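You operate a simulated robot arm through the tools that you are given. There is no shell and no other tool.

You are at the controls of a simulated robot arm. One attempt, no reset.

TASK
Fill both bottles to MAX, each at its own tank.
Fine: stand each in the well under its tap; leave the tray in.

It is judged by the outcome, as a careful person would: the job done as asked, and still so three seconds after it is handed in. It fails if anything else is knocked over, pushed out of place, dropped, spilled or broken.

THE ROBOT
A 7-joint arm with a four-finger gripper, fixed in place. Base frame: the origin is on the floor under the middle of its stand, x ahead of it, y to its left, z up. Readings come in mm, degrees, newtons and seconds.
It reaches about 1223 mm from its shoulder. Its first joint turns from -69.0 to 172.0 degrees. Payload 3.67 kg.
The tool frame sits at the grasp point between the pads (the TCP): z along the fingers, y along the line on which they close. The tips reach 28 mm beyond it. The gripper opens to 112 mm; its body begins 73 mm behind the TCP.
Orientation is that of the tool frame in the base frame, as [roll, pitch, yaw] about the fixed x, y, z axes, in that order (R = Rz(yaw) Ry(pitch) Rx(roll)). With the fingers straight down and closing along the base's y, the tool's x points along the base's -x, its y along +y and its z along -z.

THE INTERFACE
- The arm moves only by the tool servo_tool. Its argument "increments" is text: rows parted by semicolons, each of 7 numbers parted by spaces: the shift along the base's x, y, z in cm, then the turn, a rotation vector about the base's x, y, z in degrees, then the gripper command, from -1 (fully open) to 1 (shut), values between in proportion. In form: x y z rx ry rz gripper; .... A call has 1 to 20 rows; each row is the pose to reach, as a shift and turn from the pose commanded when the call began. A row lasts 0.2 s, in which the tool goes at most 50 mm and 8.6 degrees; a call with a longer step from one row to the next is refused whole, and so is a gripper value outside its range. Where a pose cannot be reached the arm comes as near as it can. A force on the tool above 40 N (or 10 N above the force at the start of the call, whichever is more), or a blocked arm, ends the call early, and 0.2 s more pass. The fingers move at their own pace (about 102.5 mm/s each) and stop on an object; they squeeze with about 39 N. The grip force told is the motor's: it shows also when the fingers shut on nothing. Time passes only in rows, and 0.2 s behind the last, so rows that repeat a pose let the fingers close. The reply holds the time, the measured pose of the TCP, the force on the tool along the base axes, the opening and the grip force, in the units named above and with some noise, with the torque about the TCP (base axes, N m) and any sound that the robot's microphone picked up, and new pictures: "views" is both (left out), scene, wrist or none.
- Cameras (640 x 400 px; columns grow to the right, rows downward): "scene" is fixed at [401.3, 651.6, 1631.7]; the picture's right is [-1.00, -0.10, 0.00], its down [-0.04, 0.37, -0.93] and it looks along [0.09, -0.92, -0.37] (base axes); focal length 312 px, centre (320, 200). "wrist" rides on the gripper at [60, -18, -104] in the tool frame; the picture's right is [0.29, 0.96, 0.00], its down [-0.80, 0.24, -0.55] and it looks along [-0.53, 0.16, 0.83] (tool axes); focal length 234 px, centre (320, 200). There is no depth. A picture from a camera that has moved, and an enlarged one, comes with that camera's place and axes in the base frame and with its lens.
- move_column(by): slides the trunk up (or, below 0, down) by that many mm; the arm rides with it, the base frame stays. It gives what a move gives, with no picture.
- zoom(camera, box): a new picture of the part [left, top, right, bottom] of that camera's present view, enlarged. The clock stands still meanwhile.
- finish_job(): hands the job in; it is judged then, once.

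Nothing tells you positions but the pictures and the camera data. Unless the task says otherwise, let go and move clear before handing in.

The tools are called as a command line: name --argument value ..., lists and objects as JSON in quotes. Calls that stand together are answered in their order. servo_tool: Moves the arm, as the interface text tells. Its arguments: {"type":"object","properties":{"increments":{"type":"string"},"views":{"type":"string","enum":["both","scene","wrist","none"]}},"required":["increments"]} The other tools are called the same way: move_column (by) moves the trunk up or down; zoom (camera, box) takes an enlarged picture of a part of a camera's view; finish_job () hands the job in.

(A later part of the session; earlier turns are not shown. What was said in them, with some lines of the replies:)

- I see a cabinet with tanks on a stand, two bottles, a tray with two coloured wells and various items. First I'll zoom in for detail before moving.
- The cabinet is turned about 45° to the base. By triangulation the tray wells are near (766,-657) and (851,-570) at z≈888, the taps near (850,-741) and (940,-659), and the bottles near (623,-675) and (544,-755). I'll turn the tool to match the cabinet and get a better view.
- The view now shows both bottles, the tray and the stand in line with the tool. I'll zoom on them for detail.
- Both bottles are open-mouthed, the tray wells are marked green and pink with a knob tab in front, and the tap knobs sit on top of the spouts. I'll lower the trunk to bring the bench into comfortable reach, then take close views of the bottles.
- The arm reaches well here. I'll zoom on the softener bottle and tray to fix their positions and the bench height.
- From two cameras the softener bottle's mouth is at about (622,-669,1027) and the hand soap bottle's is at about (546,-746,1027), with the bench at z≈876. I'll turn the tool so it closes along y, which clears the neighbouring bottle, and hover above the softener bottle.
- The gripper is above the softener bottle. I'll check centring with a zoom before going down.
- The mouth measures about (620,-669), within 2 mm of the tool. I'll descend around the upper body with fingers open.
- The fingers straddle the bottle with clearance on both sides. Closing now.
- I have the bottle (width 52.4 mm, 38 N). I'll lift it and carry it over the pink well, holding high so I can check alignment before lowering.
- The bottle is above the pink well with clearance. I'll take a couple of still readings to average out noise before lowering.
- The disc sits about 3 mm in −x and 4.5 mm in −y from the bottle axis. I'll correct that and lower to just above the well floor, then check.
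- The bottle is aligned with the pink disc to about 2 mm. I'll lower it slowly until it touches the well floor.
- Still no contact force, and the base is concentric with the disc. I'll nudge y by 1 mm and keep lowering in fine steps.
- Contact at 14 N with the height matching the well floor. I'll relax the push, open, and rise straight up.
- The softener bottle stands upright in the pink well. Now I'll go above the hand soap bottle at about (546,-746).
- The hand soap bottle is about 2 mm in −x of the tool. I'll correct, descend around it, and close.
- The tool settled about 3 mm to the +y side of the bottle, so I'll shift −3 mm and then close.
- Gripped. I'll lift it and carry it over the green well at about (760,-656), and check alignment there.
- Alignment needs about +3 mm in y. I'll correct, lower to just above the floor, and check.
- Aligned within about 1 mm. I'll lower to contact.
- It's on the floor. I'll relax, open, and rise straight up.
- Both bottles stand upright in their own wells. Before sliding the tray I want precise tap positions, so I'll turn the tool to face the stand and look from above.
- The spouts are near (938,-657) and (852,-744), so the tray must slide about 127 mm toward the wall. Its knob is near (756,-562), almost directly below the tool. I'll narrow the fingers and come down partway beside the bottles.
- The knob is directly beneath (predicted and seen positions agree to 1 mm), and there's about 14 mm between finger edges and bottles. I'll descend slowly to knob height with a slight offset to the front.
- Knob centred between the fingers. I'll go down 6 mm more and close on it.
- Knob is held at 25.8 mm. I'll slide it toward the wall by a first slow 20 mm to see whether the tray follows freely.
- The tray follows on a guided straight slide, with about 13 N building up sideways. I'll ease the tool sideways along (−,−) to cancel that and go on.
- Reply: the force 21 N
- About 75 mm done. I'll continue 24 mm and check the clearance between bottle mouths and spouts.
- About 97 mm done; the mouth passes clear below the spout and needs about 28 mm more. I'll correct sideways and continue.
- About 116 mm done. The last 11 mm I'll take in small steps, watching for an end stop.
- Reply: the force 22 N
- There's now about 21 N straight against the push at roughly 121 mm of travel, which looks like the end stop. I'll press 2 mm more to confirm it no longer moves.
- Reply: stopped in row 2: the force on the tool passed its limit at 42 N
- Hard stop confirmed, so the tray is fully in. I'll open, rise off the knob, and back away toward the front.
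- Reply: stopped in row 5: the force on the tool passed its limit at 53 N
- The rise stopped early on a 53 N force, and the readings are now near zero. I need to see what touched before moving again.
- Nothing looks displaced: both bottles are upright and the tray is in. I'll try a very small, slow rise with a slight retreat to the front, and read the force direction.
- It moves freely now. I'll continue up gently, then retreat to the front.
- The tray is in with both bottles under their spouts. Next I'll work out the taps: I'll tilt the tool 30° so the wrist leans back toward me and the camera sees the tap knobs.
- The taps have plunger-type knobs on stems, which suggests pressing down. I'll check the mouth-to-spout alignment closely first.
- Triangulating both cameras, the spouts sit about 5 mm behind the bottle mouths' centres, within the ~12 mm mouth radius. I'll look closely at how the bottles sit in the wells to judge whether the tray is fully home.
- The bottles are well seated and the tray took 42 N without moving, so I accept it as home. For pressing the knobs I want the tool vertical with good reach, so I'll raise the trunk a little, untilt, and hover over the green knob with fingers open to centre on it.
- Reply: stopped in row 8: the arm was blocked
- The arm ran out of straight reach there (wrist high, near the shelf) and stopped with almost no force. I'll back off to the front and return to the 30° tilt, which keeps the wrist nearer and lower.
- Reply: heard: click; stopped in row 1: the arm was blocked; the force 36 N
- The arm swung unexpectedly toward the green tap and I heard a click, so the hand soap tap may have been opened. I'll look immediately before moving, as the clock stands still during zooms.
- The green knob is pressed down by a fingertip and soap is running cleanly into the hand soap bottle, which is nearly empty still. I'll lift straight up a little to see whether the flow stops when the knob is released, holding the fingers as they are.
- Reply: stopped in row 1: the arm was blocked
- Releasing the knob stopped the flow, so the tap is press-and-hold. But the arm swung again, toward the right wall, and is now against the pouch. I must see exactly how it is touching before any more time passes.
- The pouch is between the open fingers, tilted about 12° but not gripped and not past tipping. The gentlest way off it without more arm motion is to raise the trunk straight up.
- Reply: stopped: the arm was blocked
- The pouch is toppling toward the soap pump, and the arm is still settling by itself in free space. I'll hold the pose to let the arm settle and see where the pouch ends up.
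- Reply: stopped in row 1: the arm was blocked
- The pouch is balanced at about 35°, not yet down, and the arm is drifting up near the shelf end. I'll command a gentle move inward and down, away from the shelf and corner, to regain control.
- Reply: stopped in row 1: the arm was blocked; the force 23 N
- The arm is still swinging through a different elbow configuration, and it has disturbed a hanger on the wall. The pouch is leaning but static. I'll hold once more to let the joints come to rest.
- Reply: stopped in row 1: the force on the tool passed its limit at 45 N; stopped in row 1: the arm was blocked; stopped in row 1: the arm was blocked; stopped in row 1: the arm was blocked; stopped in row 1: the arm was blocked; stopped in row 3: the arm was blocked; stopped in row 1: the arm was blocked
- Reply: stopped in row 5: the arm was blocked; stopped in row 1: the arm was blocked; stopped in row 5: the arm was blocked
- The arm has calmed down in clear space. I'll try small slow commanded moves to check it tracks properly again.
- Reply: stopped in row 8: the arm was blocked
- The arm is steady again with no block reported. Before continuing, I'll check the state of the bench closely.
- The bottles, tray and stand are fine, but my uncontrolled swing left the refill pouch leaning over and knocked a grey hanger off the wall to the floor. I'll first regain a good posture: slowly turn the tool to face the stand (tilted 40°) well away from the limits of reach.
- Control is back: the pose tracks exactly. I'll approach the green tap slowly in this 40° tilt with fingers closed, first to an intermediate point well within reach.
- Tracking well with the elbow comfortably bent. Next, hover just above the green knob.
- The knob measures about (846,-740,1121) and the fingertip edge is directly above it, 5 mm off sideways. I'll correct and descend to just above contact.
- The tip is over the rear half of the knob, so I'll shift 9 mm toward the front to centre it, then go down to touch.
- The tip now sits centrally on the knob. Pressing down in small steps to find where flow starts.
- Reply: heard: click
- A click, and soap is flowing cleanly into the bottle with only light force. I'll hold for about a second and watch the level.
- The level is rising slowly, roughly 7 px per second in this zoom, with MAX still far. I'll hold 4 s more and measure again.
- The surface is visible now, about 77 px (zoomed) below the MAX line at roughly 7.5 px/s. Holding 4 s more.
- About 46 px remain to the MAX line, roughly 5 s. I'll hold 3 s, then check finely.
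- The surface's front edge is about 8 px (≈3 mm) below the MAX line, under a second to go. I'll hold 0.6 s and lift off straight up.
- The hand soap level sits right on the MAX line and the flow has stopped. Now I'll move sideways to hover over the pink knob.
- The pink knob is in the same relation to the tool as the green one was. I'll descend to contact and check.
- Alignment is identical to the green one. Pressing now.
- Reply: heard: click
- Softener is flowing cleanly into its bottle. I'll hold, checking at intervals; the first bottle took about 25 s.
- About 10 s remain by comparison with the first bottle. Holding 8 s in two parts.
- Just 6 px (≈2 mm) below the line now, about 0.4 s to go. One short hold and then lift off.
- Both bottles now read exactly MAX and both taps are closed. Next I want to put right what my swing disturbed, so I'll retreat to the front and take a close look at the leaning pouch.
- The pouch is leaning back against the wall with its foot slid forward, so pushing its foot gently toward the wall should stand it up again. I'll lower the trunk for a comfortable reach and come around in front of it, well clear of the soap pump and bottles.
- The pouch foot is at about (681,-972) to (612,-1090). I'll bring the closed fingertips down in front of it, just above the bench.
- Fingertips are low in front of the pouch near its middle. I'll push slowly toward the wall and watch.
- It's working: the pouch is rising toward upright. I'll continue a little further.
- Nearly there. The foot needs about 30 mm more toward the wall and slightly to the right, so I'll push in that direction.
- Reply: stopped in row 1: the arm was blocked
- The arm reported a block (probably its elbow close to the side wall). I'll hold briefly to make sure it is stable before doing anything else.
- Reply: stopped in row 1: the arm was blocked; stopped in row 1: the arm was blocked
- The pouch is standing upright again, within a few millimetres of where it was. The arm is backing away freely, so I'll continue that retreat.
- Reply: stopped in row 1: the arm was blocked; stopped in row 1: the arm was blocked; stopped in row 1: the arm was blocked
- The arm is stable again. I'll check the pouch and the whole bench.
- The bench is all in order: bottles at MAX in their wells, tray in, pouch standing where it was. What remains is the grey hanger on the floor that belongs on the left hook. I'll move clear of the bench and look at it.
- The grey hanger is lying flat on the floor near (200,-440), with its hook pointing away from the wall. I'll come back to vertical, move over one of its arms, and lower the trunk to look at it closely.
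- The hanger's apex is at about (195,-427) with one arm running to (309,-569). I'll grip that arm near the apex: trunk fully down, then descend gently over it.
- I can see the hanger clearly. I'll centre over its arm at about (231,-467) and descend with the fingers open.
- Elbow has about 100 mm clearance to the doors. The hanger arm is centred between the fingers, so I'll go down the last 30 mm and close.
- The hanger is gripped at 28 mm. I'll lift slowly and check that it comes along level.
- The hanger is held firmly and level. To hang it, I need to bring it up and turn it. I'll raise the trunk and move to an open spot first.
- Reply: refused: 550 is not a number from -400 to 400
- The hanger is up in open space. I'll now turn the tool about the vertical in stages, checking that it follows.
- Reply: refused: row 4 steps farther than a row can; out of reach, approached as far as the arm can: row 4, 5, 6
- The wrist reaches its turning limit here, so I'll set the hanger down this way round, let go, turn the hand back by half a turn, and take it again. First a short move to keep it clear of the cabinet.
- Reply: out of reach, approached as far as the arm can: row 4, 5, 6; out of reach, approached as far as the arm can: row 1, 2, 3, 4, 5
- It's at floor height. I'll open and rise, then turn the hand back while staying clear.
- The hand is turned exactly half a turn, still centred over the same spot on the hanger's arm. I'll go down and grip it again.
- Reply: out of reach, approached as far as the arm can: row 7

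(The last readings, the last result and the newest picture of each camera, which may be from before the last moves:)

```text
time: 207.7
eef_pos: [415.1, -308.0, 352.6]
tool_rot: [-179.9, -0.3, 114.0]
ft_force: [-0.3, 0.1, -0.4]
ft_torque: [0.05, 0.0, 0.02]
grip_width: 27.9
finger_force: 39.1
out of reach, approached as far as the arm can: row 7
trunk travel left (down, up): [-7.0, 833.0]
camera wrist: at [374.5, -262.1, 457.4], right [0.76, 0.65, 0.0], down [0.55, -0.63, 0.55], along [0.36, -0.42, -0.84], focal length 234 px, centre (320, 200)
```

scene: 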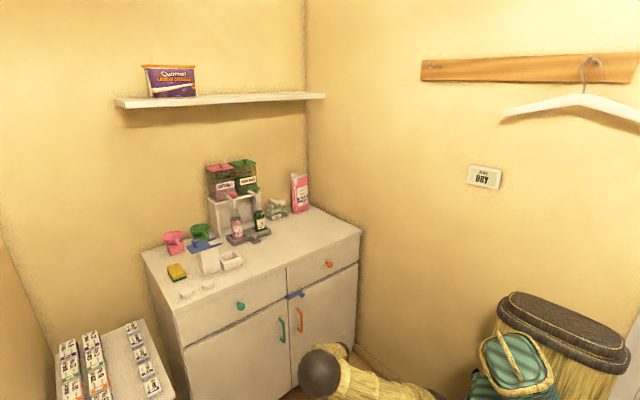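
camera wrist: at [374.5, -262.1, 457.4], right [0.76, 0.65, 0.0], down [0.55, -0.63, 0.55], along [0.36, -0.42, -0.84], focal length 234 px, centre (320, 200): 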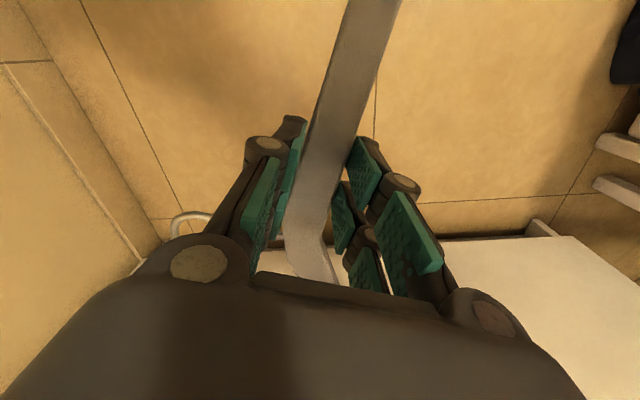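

Gripped again, with the hook now facing the wall side. I'll raise the trunk up to hanging height.

move_column --by 400

move_column --by 400

servo_tool --increments "0 0 0.5 0 0 1.5 1; 0 0 1 0 0 5 1; 0 0 1 0 0 10 1; 0 0 1 0 0 10 1"

zoom --camera "scene" --box '[400, 40, 480, 100]'

zoom --camera "scene" --box '[550, 40, 640, 130]'

```text
time: 211.5
eef_pos: [414.2, -309.1, 753.6]
tool_rot: [-179.8, -0.2, 114.0]
ft_force: [-0.3, -0.7, -1.2]
ft_torque: [0.02, 0.02, 0.0]
grip_width: 28.0
finger_force: 39.2
trunk travel left (down, up): [-407.0, 433.0]
```

```text
time: 215.3
eef_pos: [414.0, -309.1, 1151.4]
tool_rot: [-179.9, -0.3, 114.0]
ft_force: [-0.3, 0.7, -1.0]
ft_torque: [0.04, 0.03, -0.01]
grip_width: 27.9
finger_force: 39.0
trunk travel left (down, up): [-807.0, 33.0]
```

```text
time: 216.3
eef_pos: [414.1, -308.0, 1162.4]
tool_rot: [-179.9, -0.3, 124.1]
ft_force: [0.1, 0.4, -1.2]
ft_torque: [0.02, 0.01, 0.01]
grip_width: 27.6
finger_force: 38.8
trunk travel left (down, up): [-807.0, 33.0]
camera wrist: at [367.1, -270.1, 1267.4], right [0.63, 0.78, 0.0], down [0.65, -0.53, 0.55], along [0.43, -0.35, -0.84], focal length 234 px, centre (320, 200)
```

scene: 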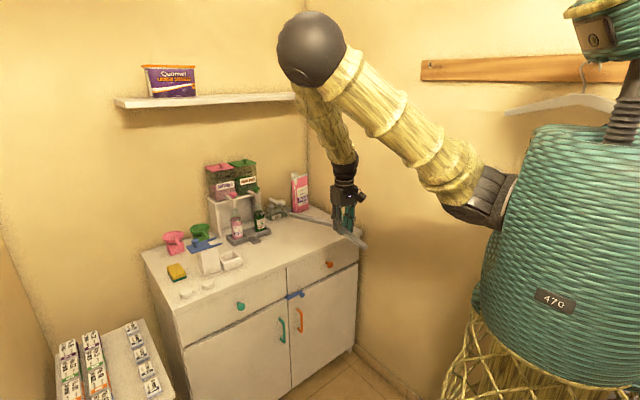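
wrist: 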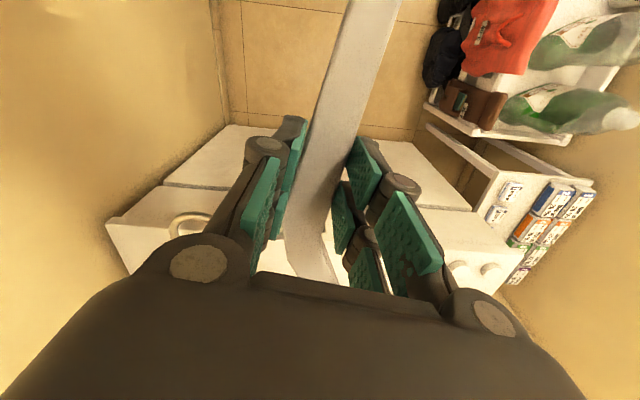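

```text
6.67 times, centred on (440, 70) of scene
camera zoom: at [401.3, 651.6, 1631.7], right [-1.0, -0.1, 0.0], down [-0.04, 0.37, -0.93], along [0.09, -0.92, -0.37], focal length 2081 px, centre (-480, 1067)
```

zoom: 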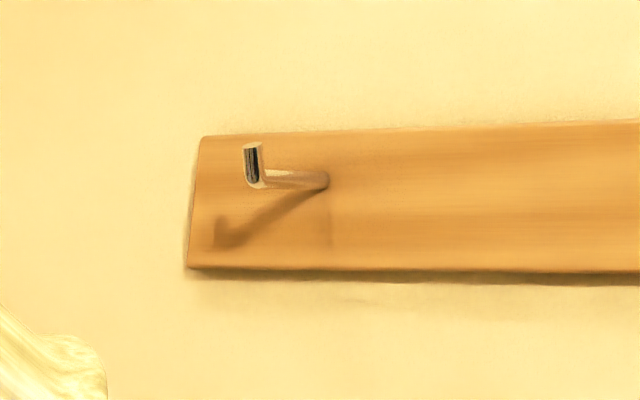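

```text
4.44 times, centred on (595, 85) of scene
camera zoom: at [401.3, 651.6, 1631.7], right [-1.0, -0.1, 0.0], down [-0.04, 0.37, -0.93], along [0.09, -0.92, -0.37], focal length 1387 px, centre (-902, 711)
```

zoom: 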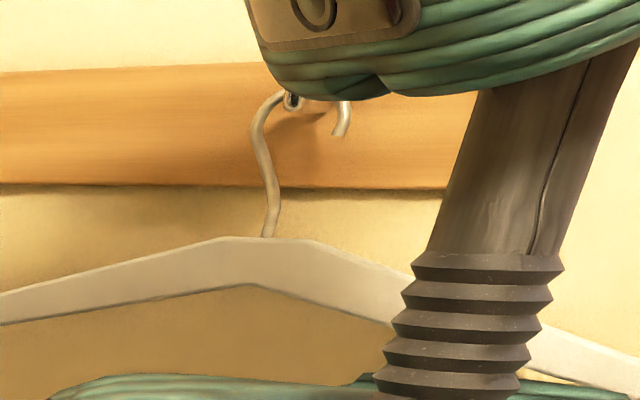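

The hook on the rail is clear in view. I'll now tilt the tool to horizontal, pointing at the wall, so the hanger stands upright with its hook on top, checking it follows.

servo_tool --increments "0 0 0.5 -5.3 5.3 0 1; 0 0 1 -10.6 10.6 0 1; 0 0 1.5 -15.9 15.9 0 1; 0 0 2 -21.2 21.2 0 1; 0 0 2.5 -26.5 26.5 0 1; 0 0 3 -31.8 31.8 0 1; 0 0 3 -31.8 31.8 0 1"

```text
time: 217.9
eef_pos: [413.9, -309.1, 1193.8]
tool_rot: [-135.4, 7.6, 126.9]
ft_force: [-1.0, 0.3, -1.2]
ft_torque: [0.06, 0.02, -0.01]
grip_width: 27.7
finger_force: 39.1
trunk travel left (down, up): [-807.0, 33.0]
camera wrist: at [420.4, -216.8, 1271.4], right [0.43, 0.57, -0.7], down [0.91, -0.27, 0.33], along [0.0, -0.78, -0.63], focal length 234 px, centre (320, 200)
```

scene: 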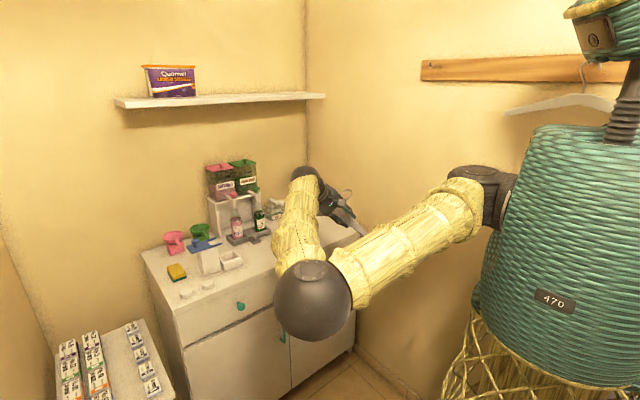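
wrist: 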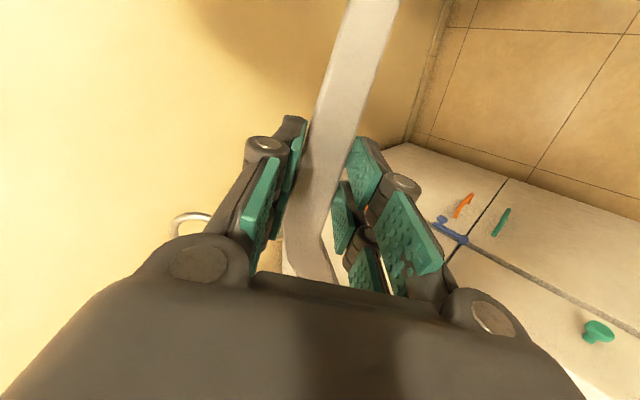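

servo_tool --increments "0 0 0.5 -5.3 5.3 0 1; 0 0 1 -10.6 10.6 0 1; 0 0 1.5 -15.9 15.9 0 1; 0 0 2 -21.2 21.2 0 1; 0 0 2.5 -26.5 26.5 0 1; 0 0 3 -31.8 31.8 0 1; 0 0 3 -31.8 31.8 0 1; 0 0 3 -31.8 31.8 0 1"

```text
time: 219.7
eef_pos: [413.2, -308.9, 1223.5]
tool_rot: [-89.9, 10.9, 134.7]
ft_force: [0.3, -0.4, -0.3]
ft_torque: [0.08, 0.01, -0.01]
grip_width: 27.9
finger_force: 39.4
trunk travel left (down, up): [-807.0, 33.0]
camera wrist: at [445.4, -191.7, 1229.1], right [-0.07, 0.07, -0.99], down [0.98, -0.2, -0.09], along [-0.2, -0.98, -0.06], focal length 234 px, centre (320, 200)
```

scene: 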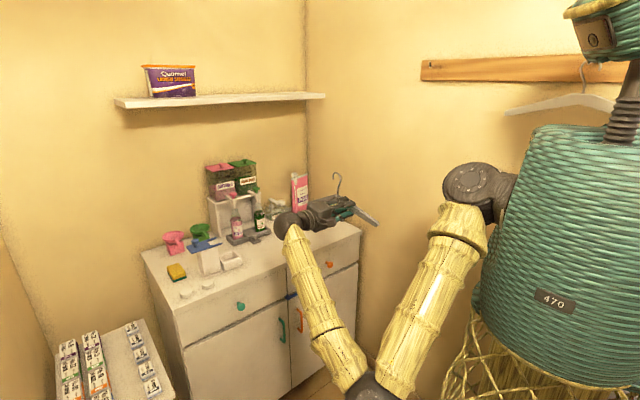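
wrist: 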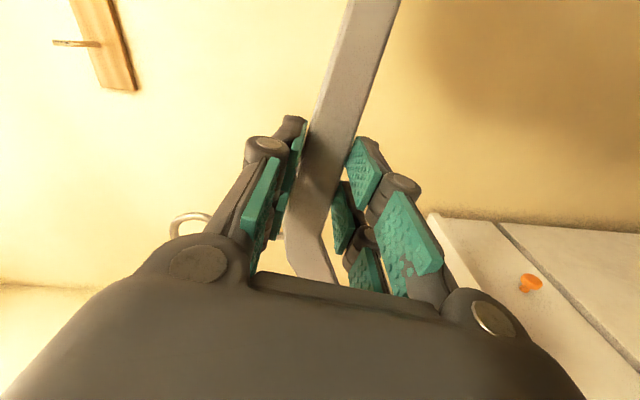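

The tool is horizontal and the hanger stands upright with its hook on top. The wrist camera now also sees the rail and its peg, so I can locate it precisely.

zoom --camera "wrist" --box '[30, 0, 190, 120]'

zoom --camera "wrist" --box '[150, 180, 360, 300]'

zoom --camera "scene" --box '[280, 150, 400, 260]'

```text
3.33 times, centred on (110, 60) of wrist
camera zoom: at [445.4, -191.7, 1229.1], right [-0.07, 0.07, -0.99], down [0.98, -0.2, -0.09], along [-0.2, -0.98, -0.06], focal length 781 px, centre (1020, 667)
```

zoom: 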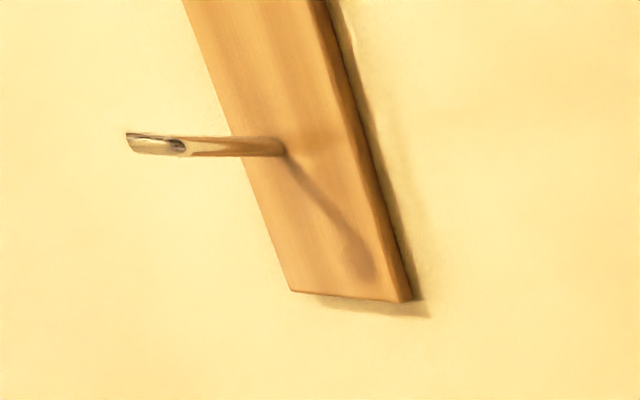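

```text
3.05 times, centred on (255, 240) of wrist
camera zoom: at [445.4, -191.7, 1229.1], right [-0.07, 0.07, -0.99], down [0.98, -0.2, -0.09], along [-0.2, -0.98, -0.06], focal length 714 px, centre (518, 78)
```

zoom: 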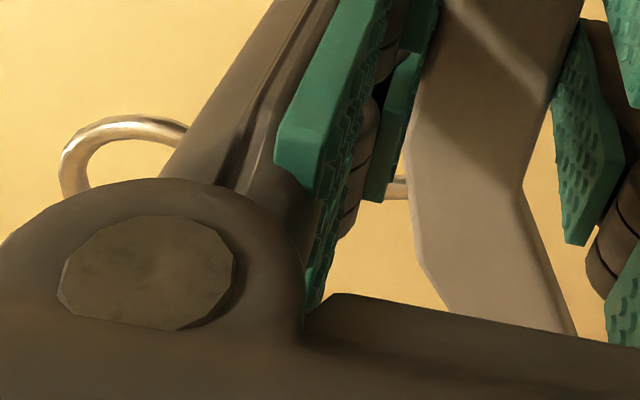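

```text
3.64 times, centred on (340, 205) of scene
camera zoom: at [401.3, 651.6, 1631.7], right [-1.0, -0.1, 0.0], down [-0.04, 0.37, -0.93], along [0.09, -0.92, -0.37], focal length 1135 px, centre (247, 182)
```

zoom: 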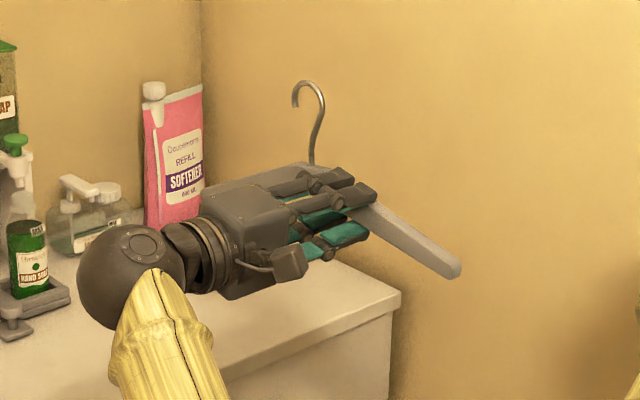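

I've triangulated the peg: base (90,-604,1656), outer bend (136,-559,1654), upturned tip to about z=1680. The loop's inner top is about 67 mm along the wall and 96 mm above the tool point. I'll lower the trunk for an easier arm posture, then bring the hanger up in front of the peg, still well out from the wall.

move_column --by -250

servo_tool --increments "-1 -0.3 4 0 0 0 1; -2 -0.6 8 0 0 0 1; -3 -0.9 12 0 0 0 1; -4 -1.2 16 0 0 0 1; -5 -1.5 20 0 0 0 1; -6 -1.8 24 0 0 0 1; -7 -2.1 28 0 0 0 1; -8 -2.4 32 0 0 0 1; -9 -2.7 36 0 0 0 1; -10 -3 40 0 0 0 1; -10 -3 40 0 0 0 1"

```text
time: 222.3
eef_pos: [413.0, -309.1, 973.8]
tool_rot: [-90.0, 10.9, 134.7]
ft_force: [-0.5, 0.4, -0.6]
ft_torque: [-0.01, -0.03, 0.04]
grip_width: 27.9
finger_force: 38.8
trunk travel left (down, up): [-557.0, 283.0]
```

```text
time: 224.7
eef_pos: [313.7, -337.6, 1372.4]
tool_rot: [-89.9, 10.9, 134.7]
ft_force: [-0.5, 0.3, -0.7]
ft_torque: [0.01, 0.02, -0.01]
grip_width: 27.6
finger_force: 38.9
trunk travel left (down, up): [-557.0, 283.0]
camera wrist: at [345.7, -221.2, 1378.5], right [-0.07, 0.07, -0.99], down [0.98, -0.2, -0.09], along [-0.2, -0.98, -0.06], focal length 234 px, centre (320, 200)
```

scene: 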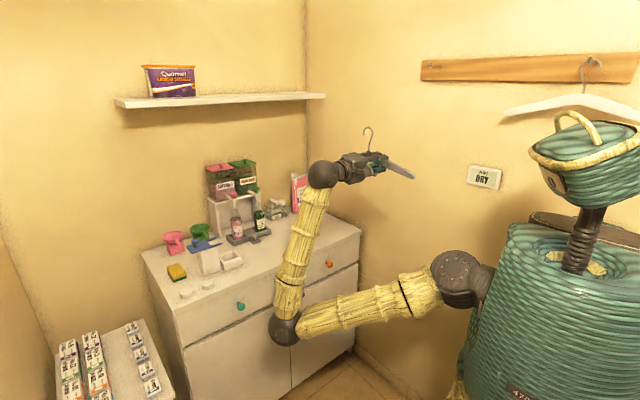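
wrist: 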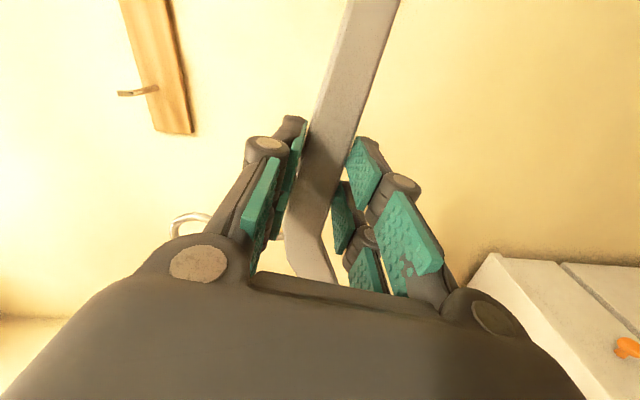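

servo_tool --increments "-1 -0.6 3 0 0 0 1; -2 -1.2 6 0 0 0 1; -3.2 -1.9 9 0 0 0 1; -4.5 -2.7 12 0 0 0 1; -6 -3.6 15 0 0 0 1; -7.5 -4.6 18 0 0 0 1; -9 -5.6 20 0 0 0 1; -10.5 -6.5 21.5 0 0 0 1; -12 -7.5 22.5 0 0 0 1; -13.3 -8.2 23 0 0 0 1; -13.3 -8.2 23 0 0 0 1"

zoom --camera "scene" --box '[370, 30, 470, 120]'

zoom --camera "wrist" --box '[100, 80, 340, 300]'

```text
time: 227.1
eef_pos: [181.8, -420.6, 1603.3]
tool_rot: [-89.9, 10.8, 134.7]
ft_force: [0.4, -0.6, -0.8]
ft_torque: [0.02, -0.02, 0.0]
grip_width: 27.6
finger_force: 39.2
trunk travel left (down, up): [-557.0, 283.0]
camera wrist: at [213.4, -303.1, 1609.1], right [-0.07, 0.07, -0.99], down [0.98, -0.2, -0.09], along [-0.2, -0.98, -0.06], focal length 234 px, centre (320, 200)
```

scene: 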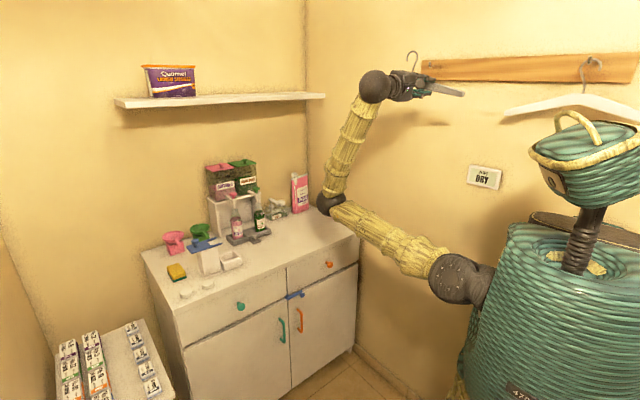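
wrist: 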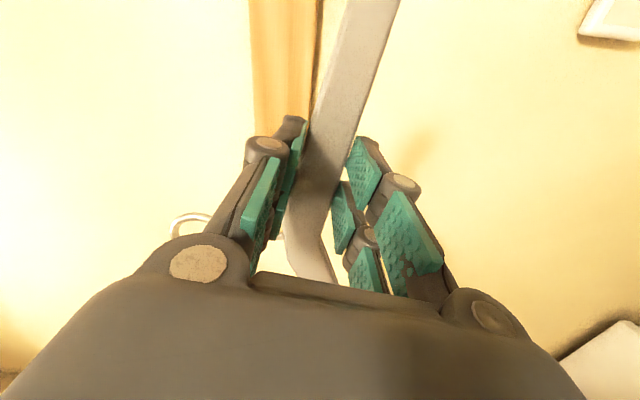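

```text
4.44 times, centred on (420, 75) of scene
camera zoom: at [401.3, 651.6, 1631.7], right [-1.0, -0.1, 0.0], down [-0.04, 0.37, -0.93], along [0.09, -0.92, -0.37], focal length 1387 px, centre (-124, 756)
```

zoom: 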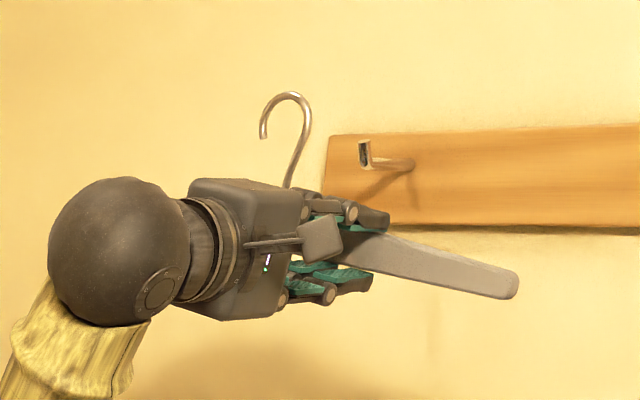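

```text
1.82 times, centred on (220, 190) of wrist
camera zoom: at [213.4, -303.1, 1609.1], right [-0.07, 0.07, -0.99], down [0.98, -0.2, -0.09], along [-0.2, -0.98, -0.06], focal length 426 px, centre (502, 218)
```

zoom: 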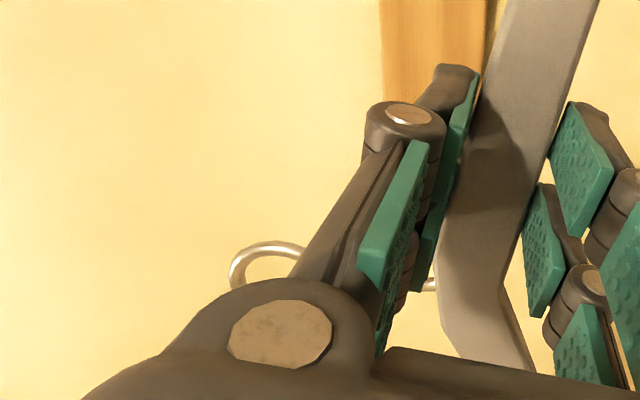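

The hook is level with the peg tip, about 130 mm out. I'll shift 8 mm sideways, lower 9 mm, and approach 70 mm, then compare hook and peg in the picture.

servo_tool --increments "-0.55 0.55 -0.9 0 0 0 1; -1.8 -0.7 -0.9 0 0 0 1; -3 -1.9 -0.9 0 0 0 1; -4.3 -3.2 -0.9 0 0 0 1; -5.5 -4.4 -0.9 0 0 0 1; -5.5 -4.4 -0.9 0 0 0 1; -5.5 -4.4 -0.9 0 0 0 1" --views "wrist"

zoom --camera "scene" --box '[390, 35, 460, 95]'

```text
time: 228.7
eef_pos: [126.4, -464.8, 1595.4]
tool_rot: [-90.0, 10.9, 134.7]
ft_force: [0.9, 0.0, -1.6]
ft_torque: [0.0, 0.01, 0.01]
grip_width: 27.9
finger_force: 39.1
trunk travel left (down, up): [-557.0, 283.0]
camera wrist: at [158.6, -346.9, 1600.8], right [-0.07, 0.07, -0.99], down [0.98, -0.2, -0.08], along [-0.2, -0.98, -0.06], focal length 234 px, centre (320, 200)
```

wrist: 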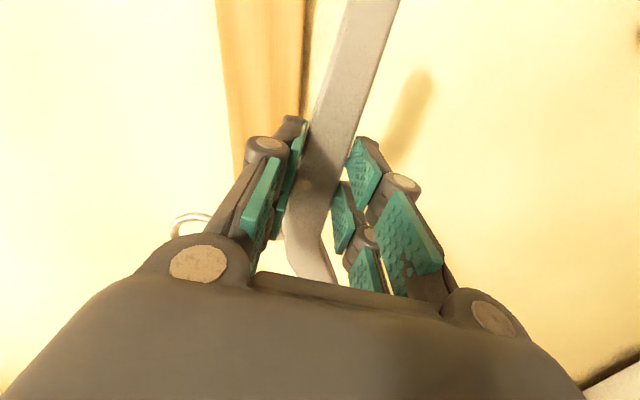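

```text
6.67 times, centred on (425, 65) of scene
camera zoom: at [401.3, 651.6, 1631.7], right [-1.0, -0.1, 0.0], down [-0.04, 0.37, -0.93], along [0.09, -0.92, -0.37], focal length 2081 px, centre (-380, 1100)
```

zoom: 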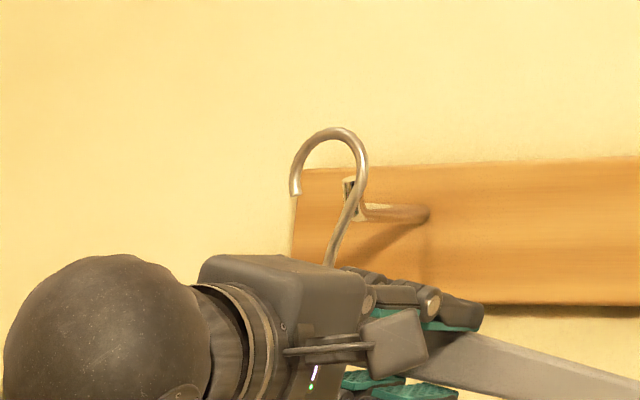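

The hook now overlaps the peg in the picture with about 14 mm of height to spare over the tip. I'll move the last 65 mm straight toward the wall, slowly.

servo_tool --increments "-0.9 -0.9 0 0 0 0 1; -1.8 -1.8 0 0 0 0 1; -2.7 -2.7 0 0 0 0 1; -3.6 -3.6 0 0 0 0 1; -4.2 -4.2 0 0 0 0 1; -4.2 -4.2 0 0 0 0 1" --views "none"

zoom --camera "scene" --box '[390, 35, 460, 95]'

zoom --camera "scene" --box '[415, 45, 445, 80]'

```text
time: 230.1
eef_pos: [83.2, -507.6, 1593.0]
tool_rot: [-89.8, 11.0, 134.8]
ft_force: [-0.1, 0.1, -1.2]
ft_torque: [0.06, 0.03, 0.0]
grip_width: 27.8
finger_force: 39.0
trunk travel left (down, up): [-557.0, 283.0]
```

```text
6.67 times, centred on (425, 65) of scene
camera zoom: at [401.3, 651.6, 1631.7], right [-1.0, -0.1, 0.0], down [-0.04, 0.37, -0.93], along [0.09, -0.92, -0.37], focal length 2081 px, centre (-380, 1100)
```

zoom: 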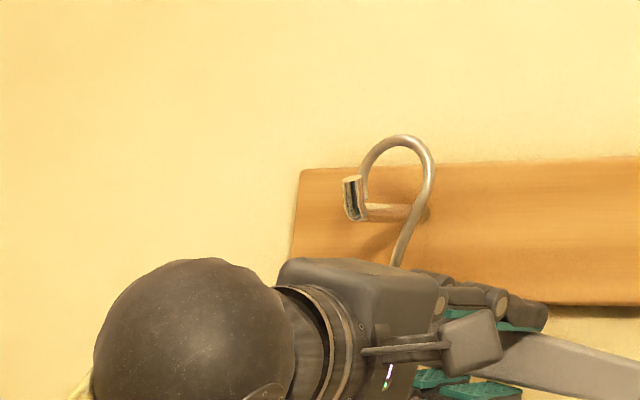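

```text
11.43 times, centred on (430, 62) of scene
camera zoom: at [401.3, 651.6, 1631.7], right [-1.0, -0.1, 0.0], down [-0.04, 0.37, -0.93], along [0.09, -0.92, -0.37], focal length 3568 px, centre (-937, 1771)
```

zoom: 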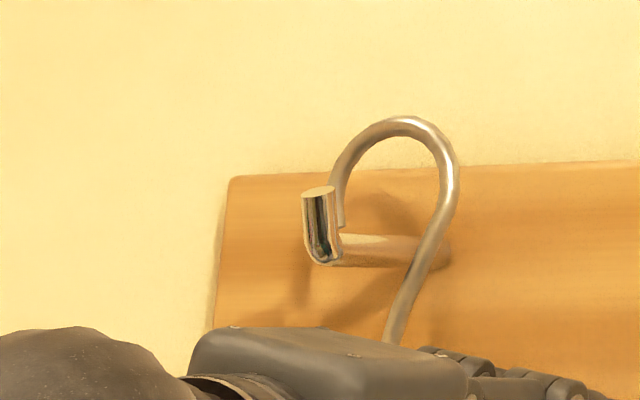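

The peg passes right through the middle of the hook's loop. Now I'll lower the hanger gently onto it.

servo_tool --increments "0 0 -0.8 0 0 0 1; 0 0 -1.6 0 0 0 1; 0 0 -2.3 0 0 0 1; 0 0 -2.8 0 0 0 1; 0 0 -2.8 0 0 0 1" --views "none"

zoom --camera "scene" --box '[415, 45, 445, 80]'

```text
time: 231.4
eef_pos: [87.5, -506.7, 1569.6]
tool_rot: [-89.5, 10.8, 134.8]
ft_force: [3.2, -8.0, 16.7]
ft_torque: [-0.33, -0.21, -0.02]
grip_width: 27.9
finger_force: 38.8
trunk travel left (down, up): [-557.0, 283.0]
stopped in row 5: the force on the tool passed its limit at 42 N (the readings are from after the stop); the commanded pose is now the measured one
```

```text
11.43 times, centred on (430, 62) of scene
camera zoom: at [401.3, 651.6, 1631.7], right [-1.0, -0.1, 0.0], down [-0.04, 0.37, -0.93], along [0.09, -0.92, -0.37], focal length 3568 px, centre (-937, 1771)
```

zoom: 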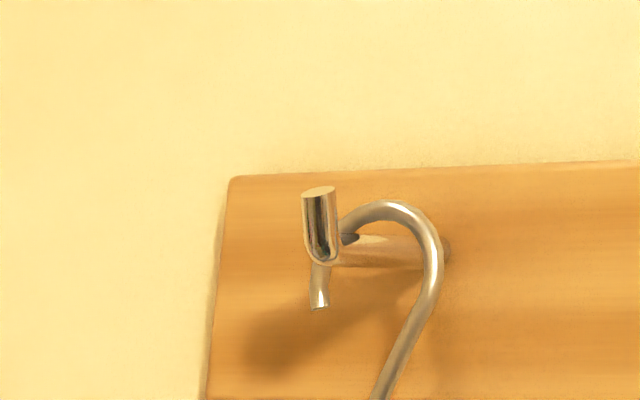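

The wire is resting on the peg. I'll ease the pressure, open the fingers, and back straight out from the wall.

servo_tool --increments "0 0 0.2 0 0 0 1; 0 0 0.2 0 0 0 0.4; 0 0 0.2 0 0 0 0.2; 0 0 0.2 0 0 0 0; 0 0 0.2 0 0 0 -0.3; 0 0 0.2 0 0 0 -0.3" --views "none"

zoom --camera "scene" --box '[390, 35, 480, 115]'

```text
time: 232.8
eef_pos: [84.4, -505.9, 1570.6]
tool_rot: [-89.5, 10.9, 134.8]
ft_force: [0.1, 0.1, -0.4]
ft_torque: [-0.01, 0.0, 0.0]
grip_width: 72.7
finger_force: 0.1
trunk travel left (down, up): [-557.0, 283.0]
```

```text
5.00 times, centred on (435, 75) of scene
camera zoom: at [401.3, 651.6, 1631.7], right [-1.0, -0.1, 0.0], down [-0.04, 0.37, -0.93], along [0.09, -0.92, -0.37], focal length 1561 px, centre (-255, 825)
```

zoom: 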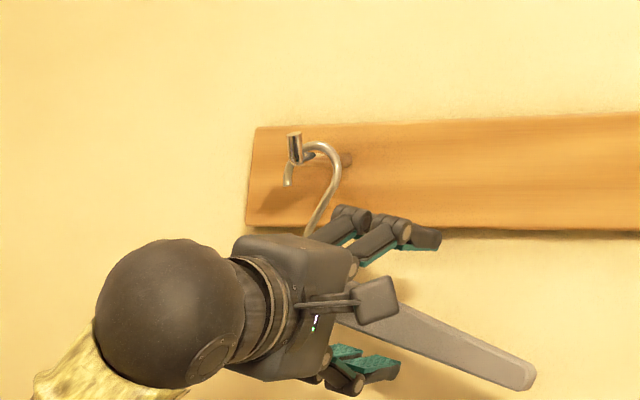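

The hanger hangs on the peg by itself. Backing straight out now.

servo_tool --increments "0.6 0.6 0 0 0 0 -0.3; 1.4 1.4 0 0 0 0 -0.3; 2.6 2.6 0 0 0 0 -0.3; 4.2 4.2 0 0 0 0 -0.3; 6.2 6.2 0 0 0 0 -0.3; 8.5 8.5 0 0 0 0 -0.3; 11 11 0 0 0 0 -0.3; 13.5 13.5 0 0 0 0 -0.3; 13.5 13.5 0 0 0 0 -0.3"

zoom --camera "scene" --box '[370, 35, 640, 200]'

```text
time: 234.8
eef_pos: [221.3, -372.6, 1569.1]
tool_rot: [-89.7, 10.9, 134.8]
ft_force: [0.1, 0.2, 0.2]
ft_torque: [0.02, -0.02, 0.01]
grip_width: 72.8
finger_force: 0.0
trunk travel left (down, up): [-557.0, 283.0]
camera wrist: at [253.2, -255.0, 1575.2], right [-0.08, 0.07, -0.99], down [0.98, -0.2, -0.09], along [-0.2, -0.98, -0.05], focal length 234 px, centre (320, 200)
```

scene: 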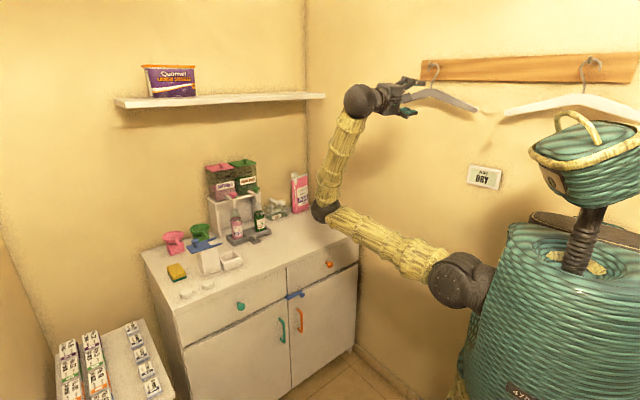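
wrist: 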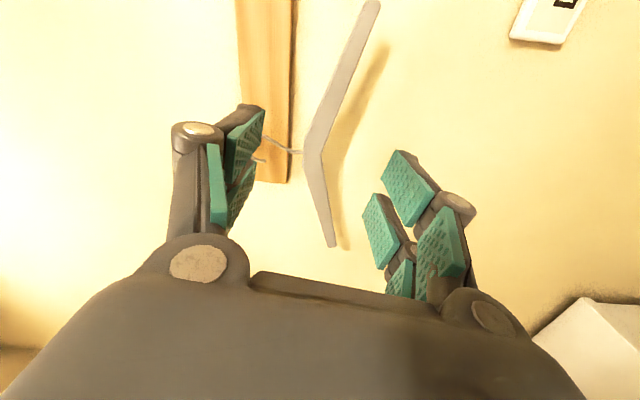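

```text
2.37 times, centred on (505, 118) of scene
camera zoom: at [401.3, 651.6, 1631.7], right [-1.0, -0.1, 0.0], down [-0.04, 0.37, -0.93], along [0.09, -0.92, -0.37], focal length 740 px, centre (-118, 396)
```

zoom: 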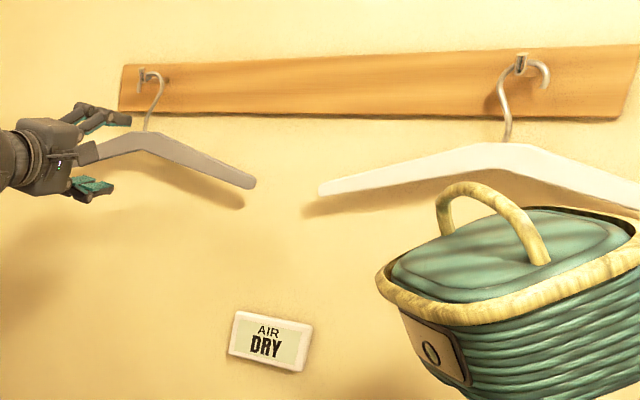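

The hanger is back on its hook, hanging level. I'll move the arm well clear and do a last check of everything.

servo_tool --increments "2 2 -1 0 0 0 -0.3; 4 4 -2.5 0 0 0 -0.3; 6 6 -4.5 0 0 0 -0.3; 8 8 -7 0 0 0 -0.3; 10 10 -10 0 0 0 -0.3; 12 12 -13 0 0 0 -0.3; 14 14 -16 0 0 0 -0.3; 14 14 -16 0 0 0 -0.3; 14 14 -16 0 0 0 -0.3" --views "scene"

zoom --camera "scene" --box '[370, 35, 500, 130]'

zoom --camera "scene" --box '[200, 155, 320, 250]'

zoom --camera "scene" --box '[228, 203, 272, 248]'

zoom --camera "scene" --box '[130, 60, 330, 190]'

```text
time: 236.8
eef_pos: [352.3, -241.3, 1405.3]
tool_rot: [-89.5, 11.0, 134.7]
ft_force: [0.3, 0.0, 0.9]
ft_torque: [0.0, -0.02, 0.02]
grip_width: 72.7
finger_force: 0.0
out of reach, approached as far as the arm can: row 7, 8, 9
trunk travel left (down, up): [-557.0, 283.0]
```

scene: 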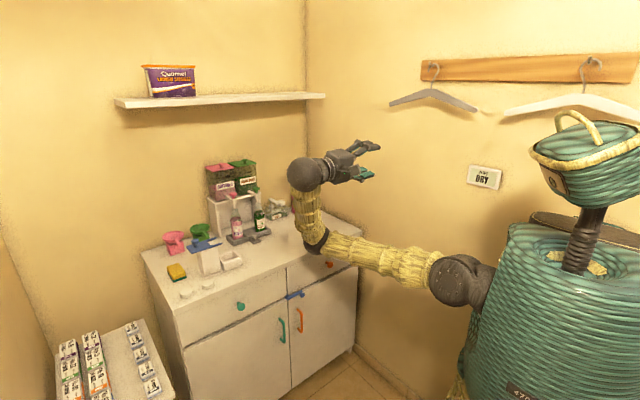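

```text
4.21 times, centred on (435, 82) of scene
camera zoom: at [401.3, 651.6, 1631.7], right [-1.0, -0.1, 0.0], down [-0.04, 0.37, -0.93], along [0.09, -0.92, -0.37], focal length 1314 px, centre (-164, 695)
```

zoom: 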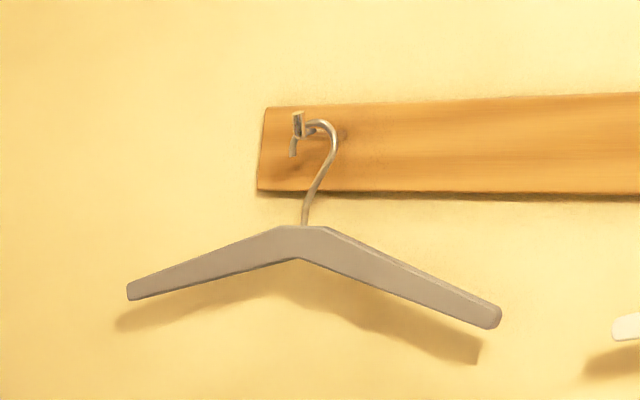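

```text
4.21 times, centred on (260, 202) of scene
camera zoom: at [401.3, 651.6, 1631.7], right [-1.0, -0.1, 0.0], down [-0.04, 0.37, -0.93], along [0.09, -0.92, -0.37], focal length 1314 px, centre (573, 190)
```

zoom: 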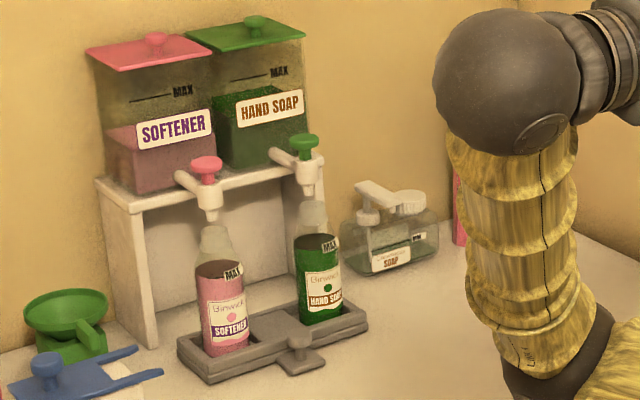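

```text
8.89 times, centred on (250, 226) of scene
camera zoom: at [401.3, 651.6, 1631.7], right [-1.0, -0.1, 0.0], down [-0.04, 0.37, -0.93], along [0.09, -0.92, -0.37], focal length 2775 px, centre (942, -27)
```

zoom: 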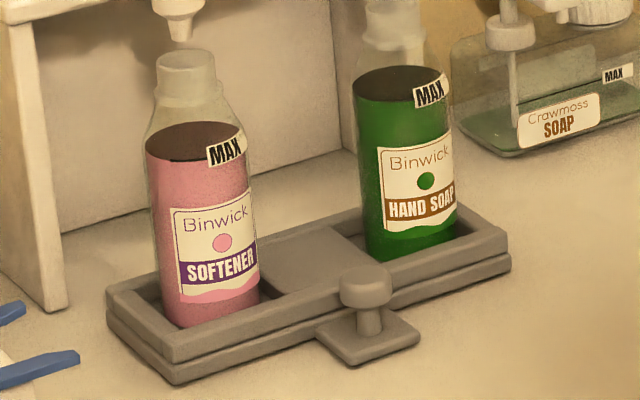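

```text
3.08 times, centred on (230, 125) of scene
camera zoom: at [401.3, 651.6, 1631.7], right [-1.0, -0.1, 0.0], down [-0.04, 0.37, -0.93], along [0.09, -0.92, -0.37], focal length 960 px, centre (597, 431)
```

zoom: 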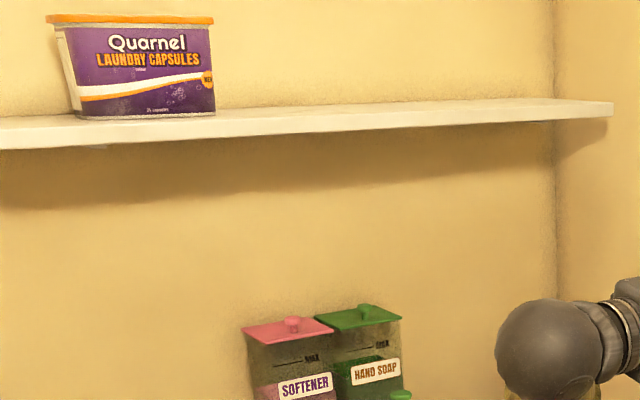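

Everything checks out: both bottles stand in their wells at MAX with the tray in, taps closed, the pouch upright, and the hanger on its hook. One last hold to confirm the arm is still and clear.

servo_tool --increments "0 0 0 0 0 0 -0.3; 0 0 0 0 0 0 -0.3; 0 0 0 0 0 0 -0.3; 0 0 0 0 0 0 -0.3; 0 0 0 0 0 0 -0.3"

zoom --camera "scene" --box '[265, 160, 325, 225]'

```text
time: 238.0
eef_pos: [355.7, -243.1, 1404.8]
tool_rot: [-89.4, 10.9, 134.7]
ft_force: [0.5, -0.1, 0.3]
ft_torque: [0.03, 0.02, -0.02]
grip_width: 72.8
finger_force: 0.0
trunk travel left (down, up): [-557.0, 283.0]
camera wrist: at [386.0, -124.9, 1409.4], right [-0.08, 0.07, -0.99], down [0.98, -0.2, -0.09], along [-0.21, -0.98, -0.05], focal length 234 px, centre (320, 200)
```

scene: 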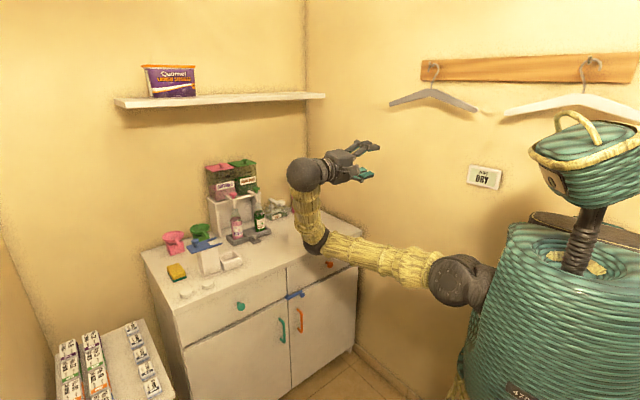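
wrist: 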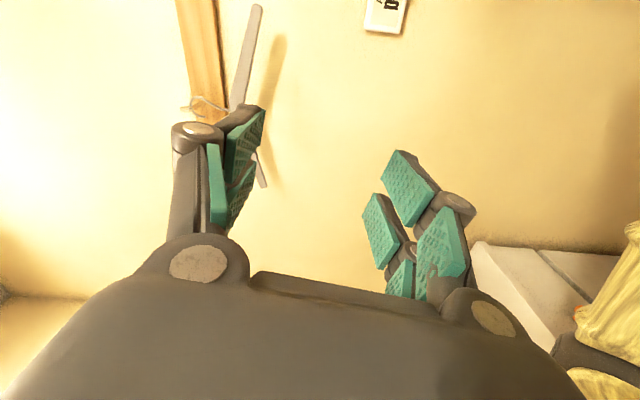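

```text
6.15 times, centred on (295, 192) of scene
camera zoom: at [401.3, 651.6, 1631.7], right [-1.0, -0.1, 0.0], down [-0.04, 0.37, -0.93], along [0.09, -0.92, -0.37], focal length 1921 px, centre (474, 246)
```

zoom: 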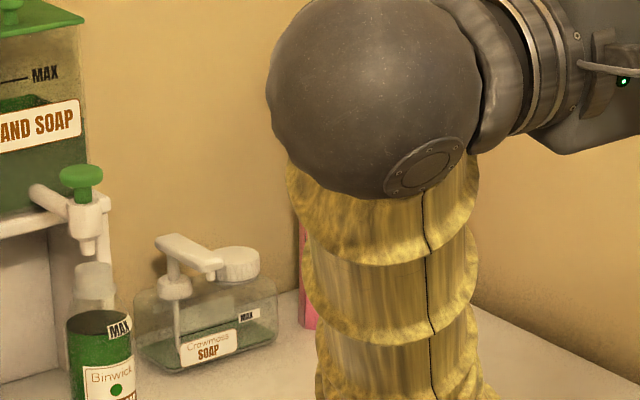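

The arm is still and clear of the bench. Both bottles stand at MAX in their own wells, the tray is in and the taps are closed. Handing in now.

finish_job

```text
The job is handed in.
```

Both bottles are filled to the MAX line, each from its own tank. They stand in the wells under their taps, the tray is pushed in to its stop, and both taps are closed.

It did not go cleanly. While I was lining up on the green tap, the arm got blocked near the shelf and swung out of control for several seconds. During that swing:

- **Green tap:** the arm pressed it for about half a second. The soap went into the bottle, and I saw no spill.
- **Refill pouch:** it was knocked so that it leaned back against the wall. I pushed it upright again, within a few millimetres of where it had stood by my estimate from the pictures. In the final check it was mostly hidden behind the arm.
- **Grey hanger:** it was knocked off its hook onto the floor. I picked it up and hung it back on the same hook. I couldn't see which way its hook faced before, so it may now be turned around.

I saw nothing else moved or spilled in the last pictures. By the rule against knocking over or dropping anything, the pouch and the hanger may still count against the job, even though both are back in place.
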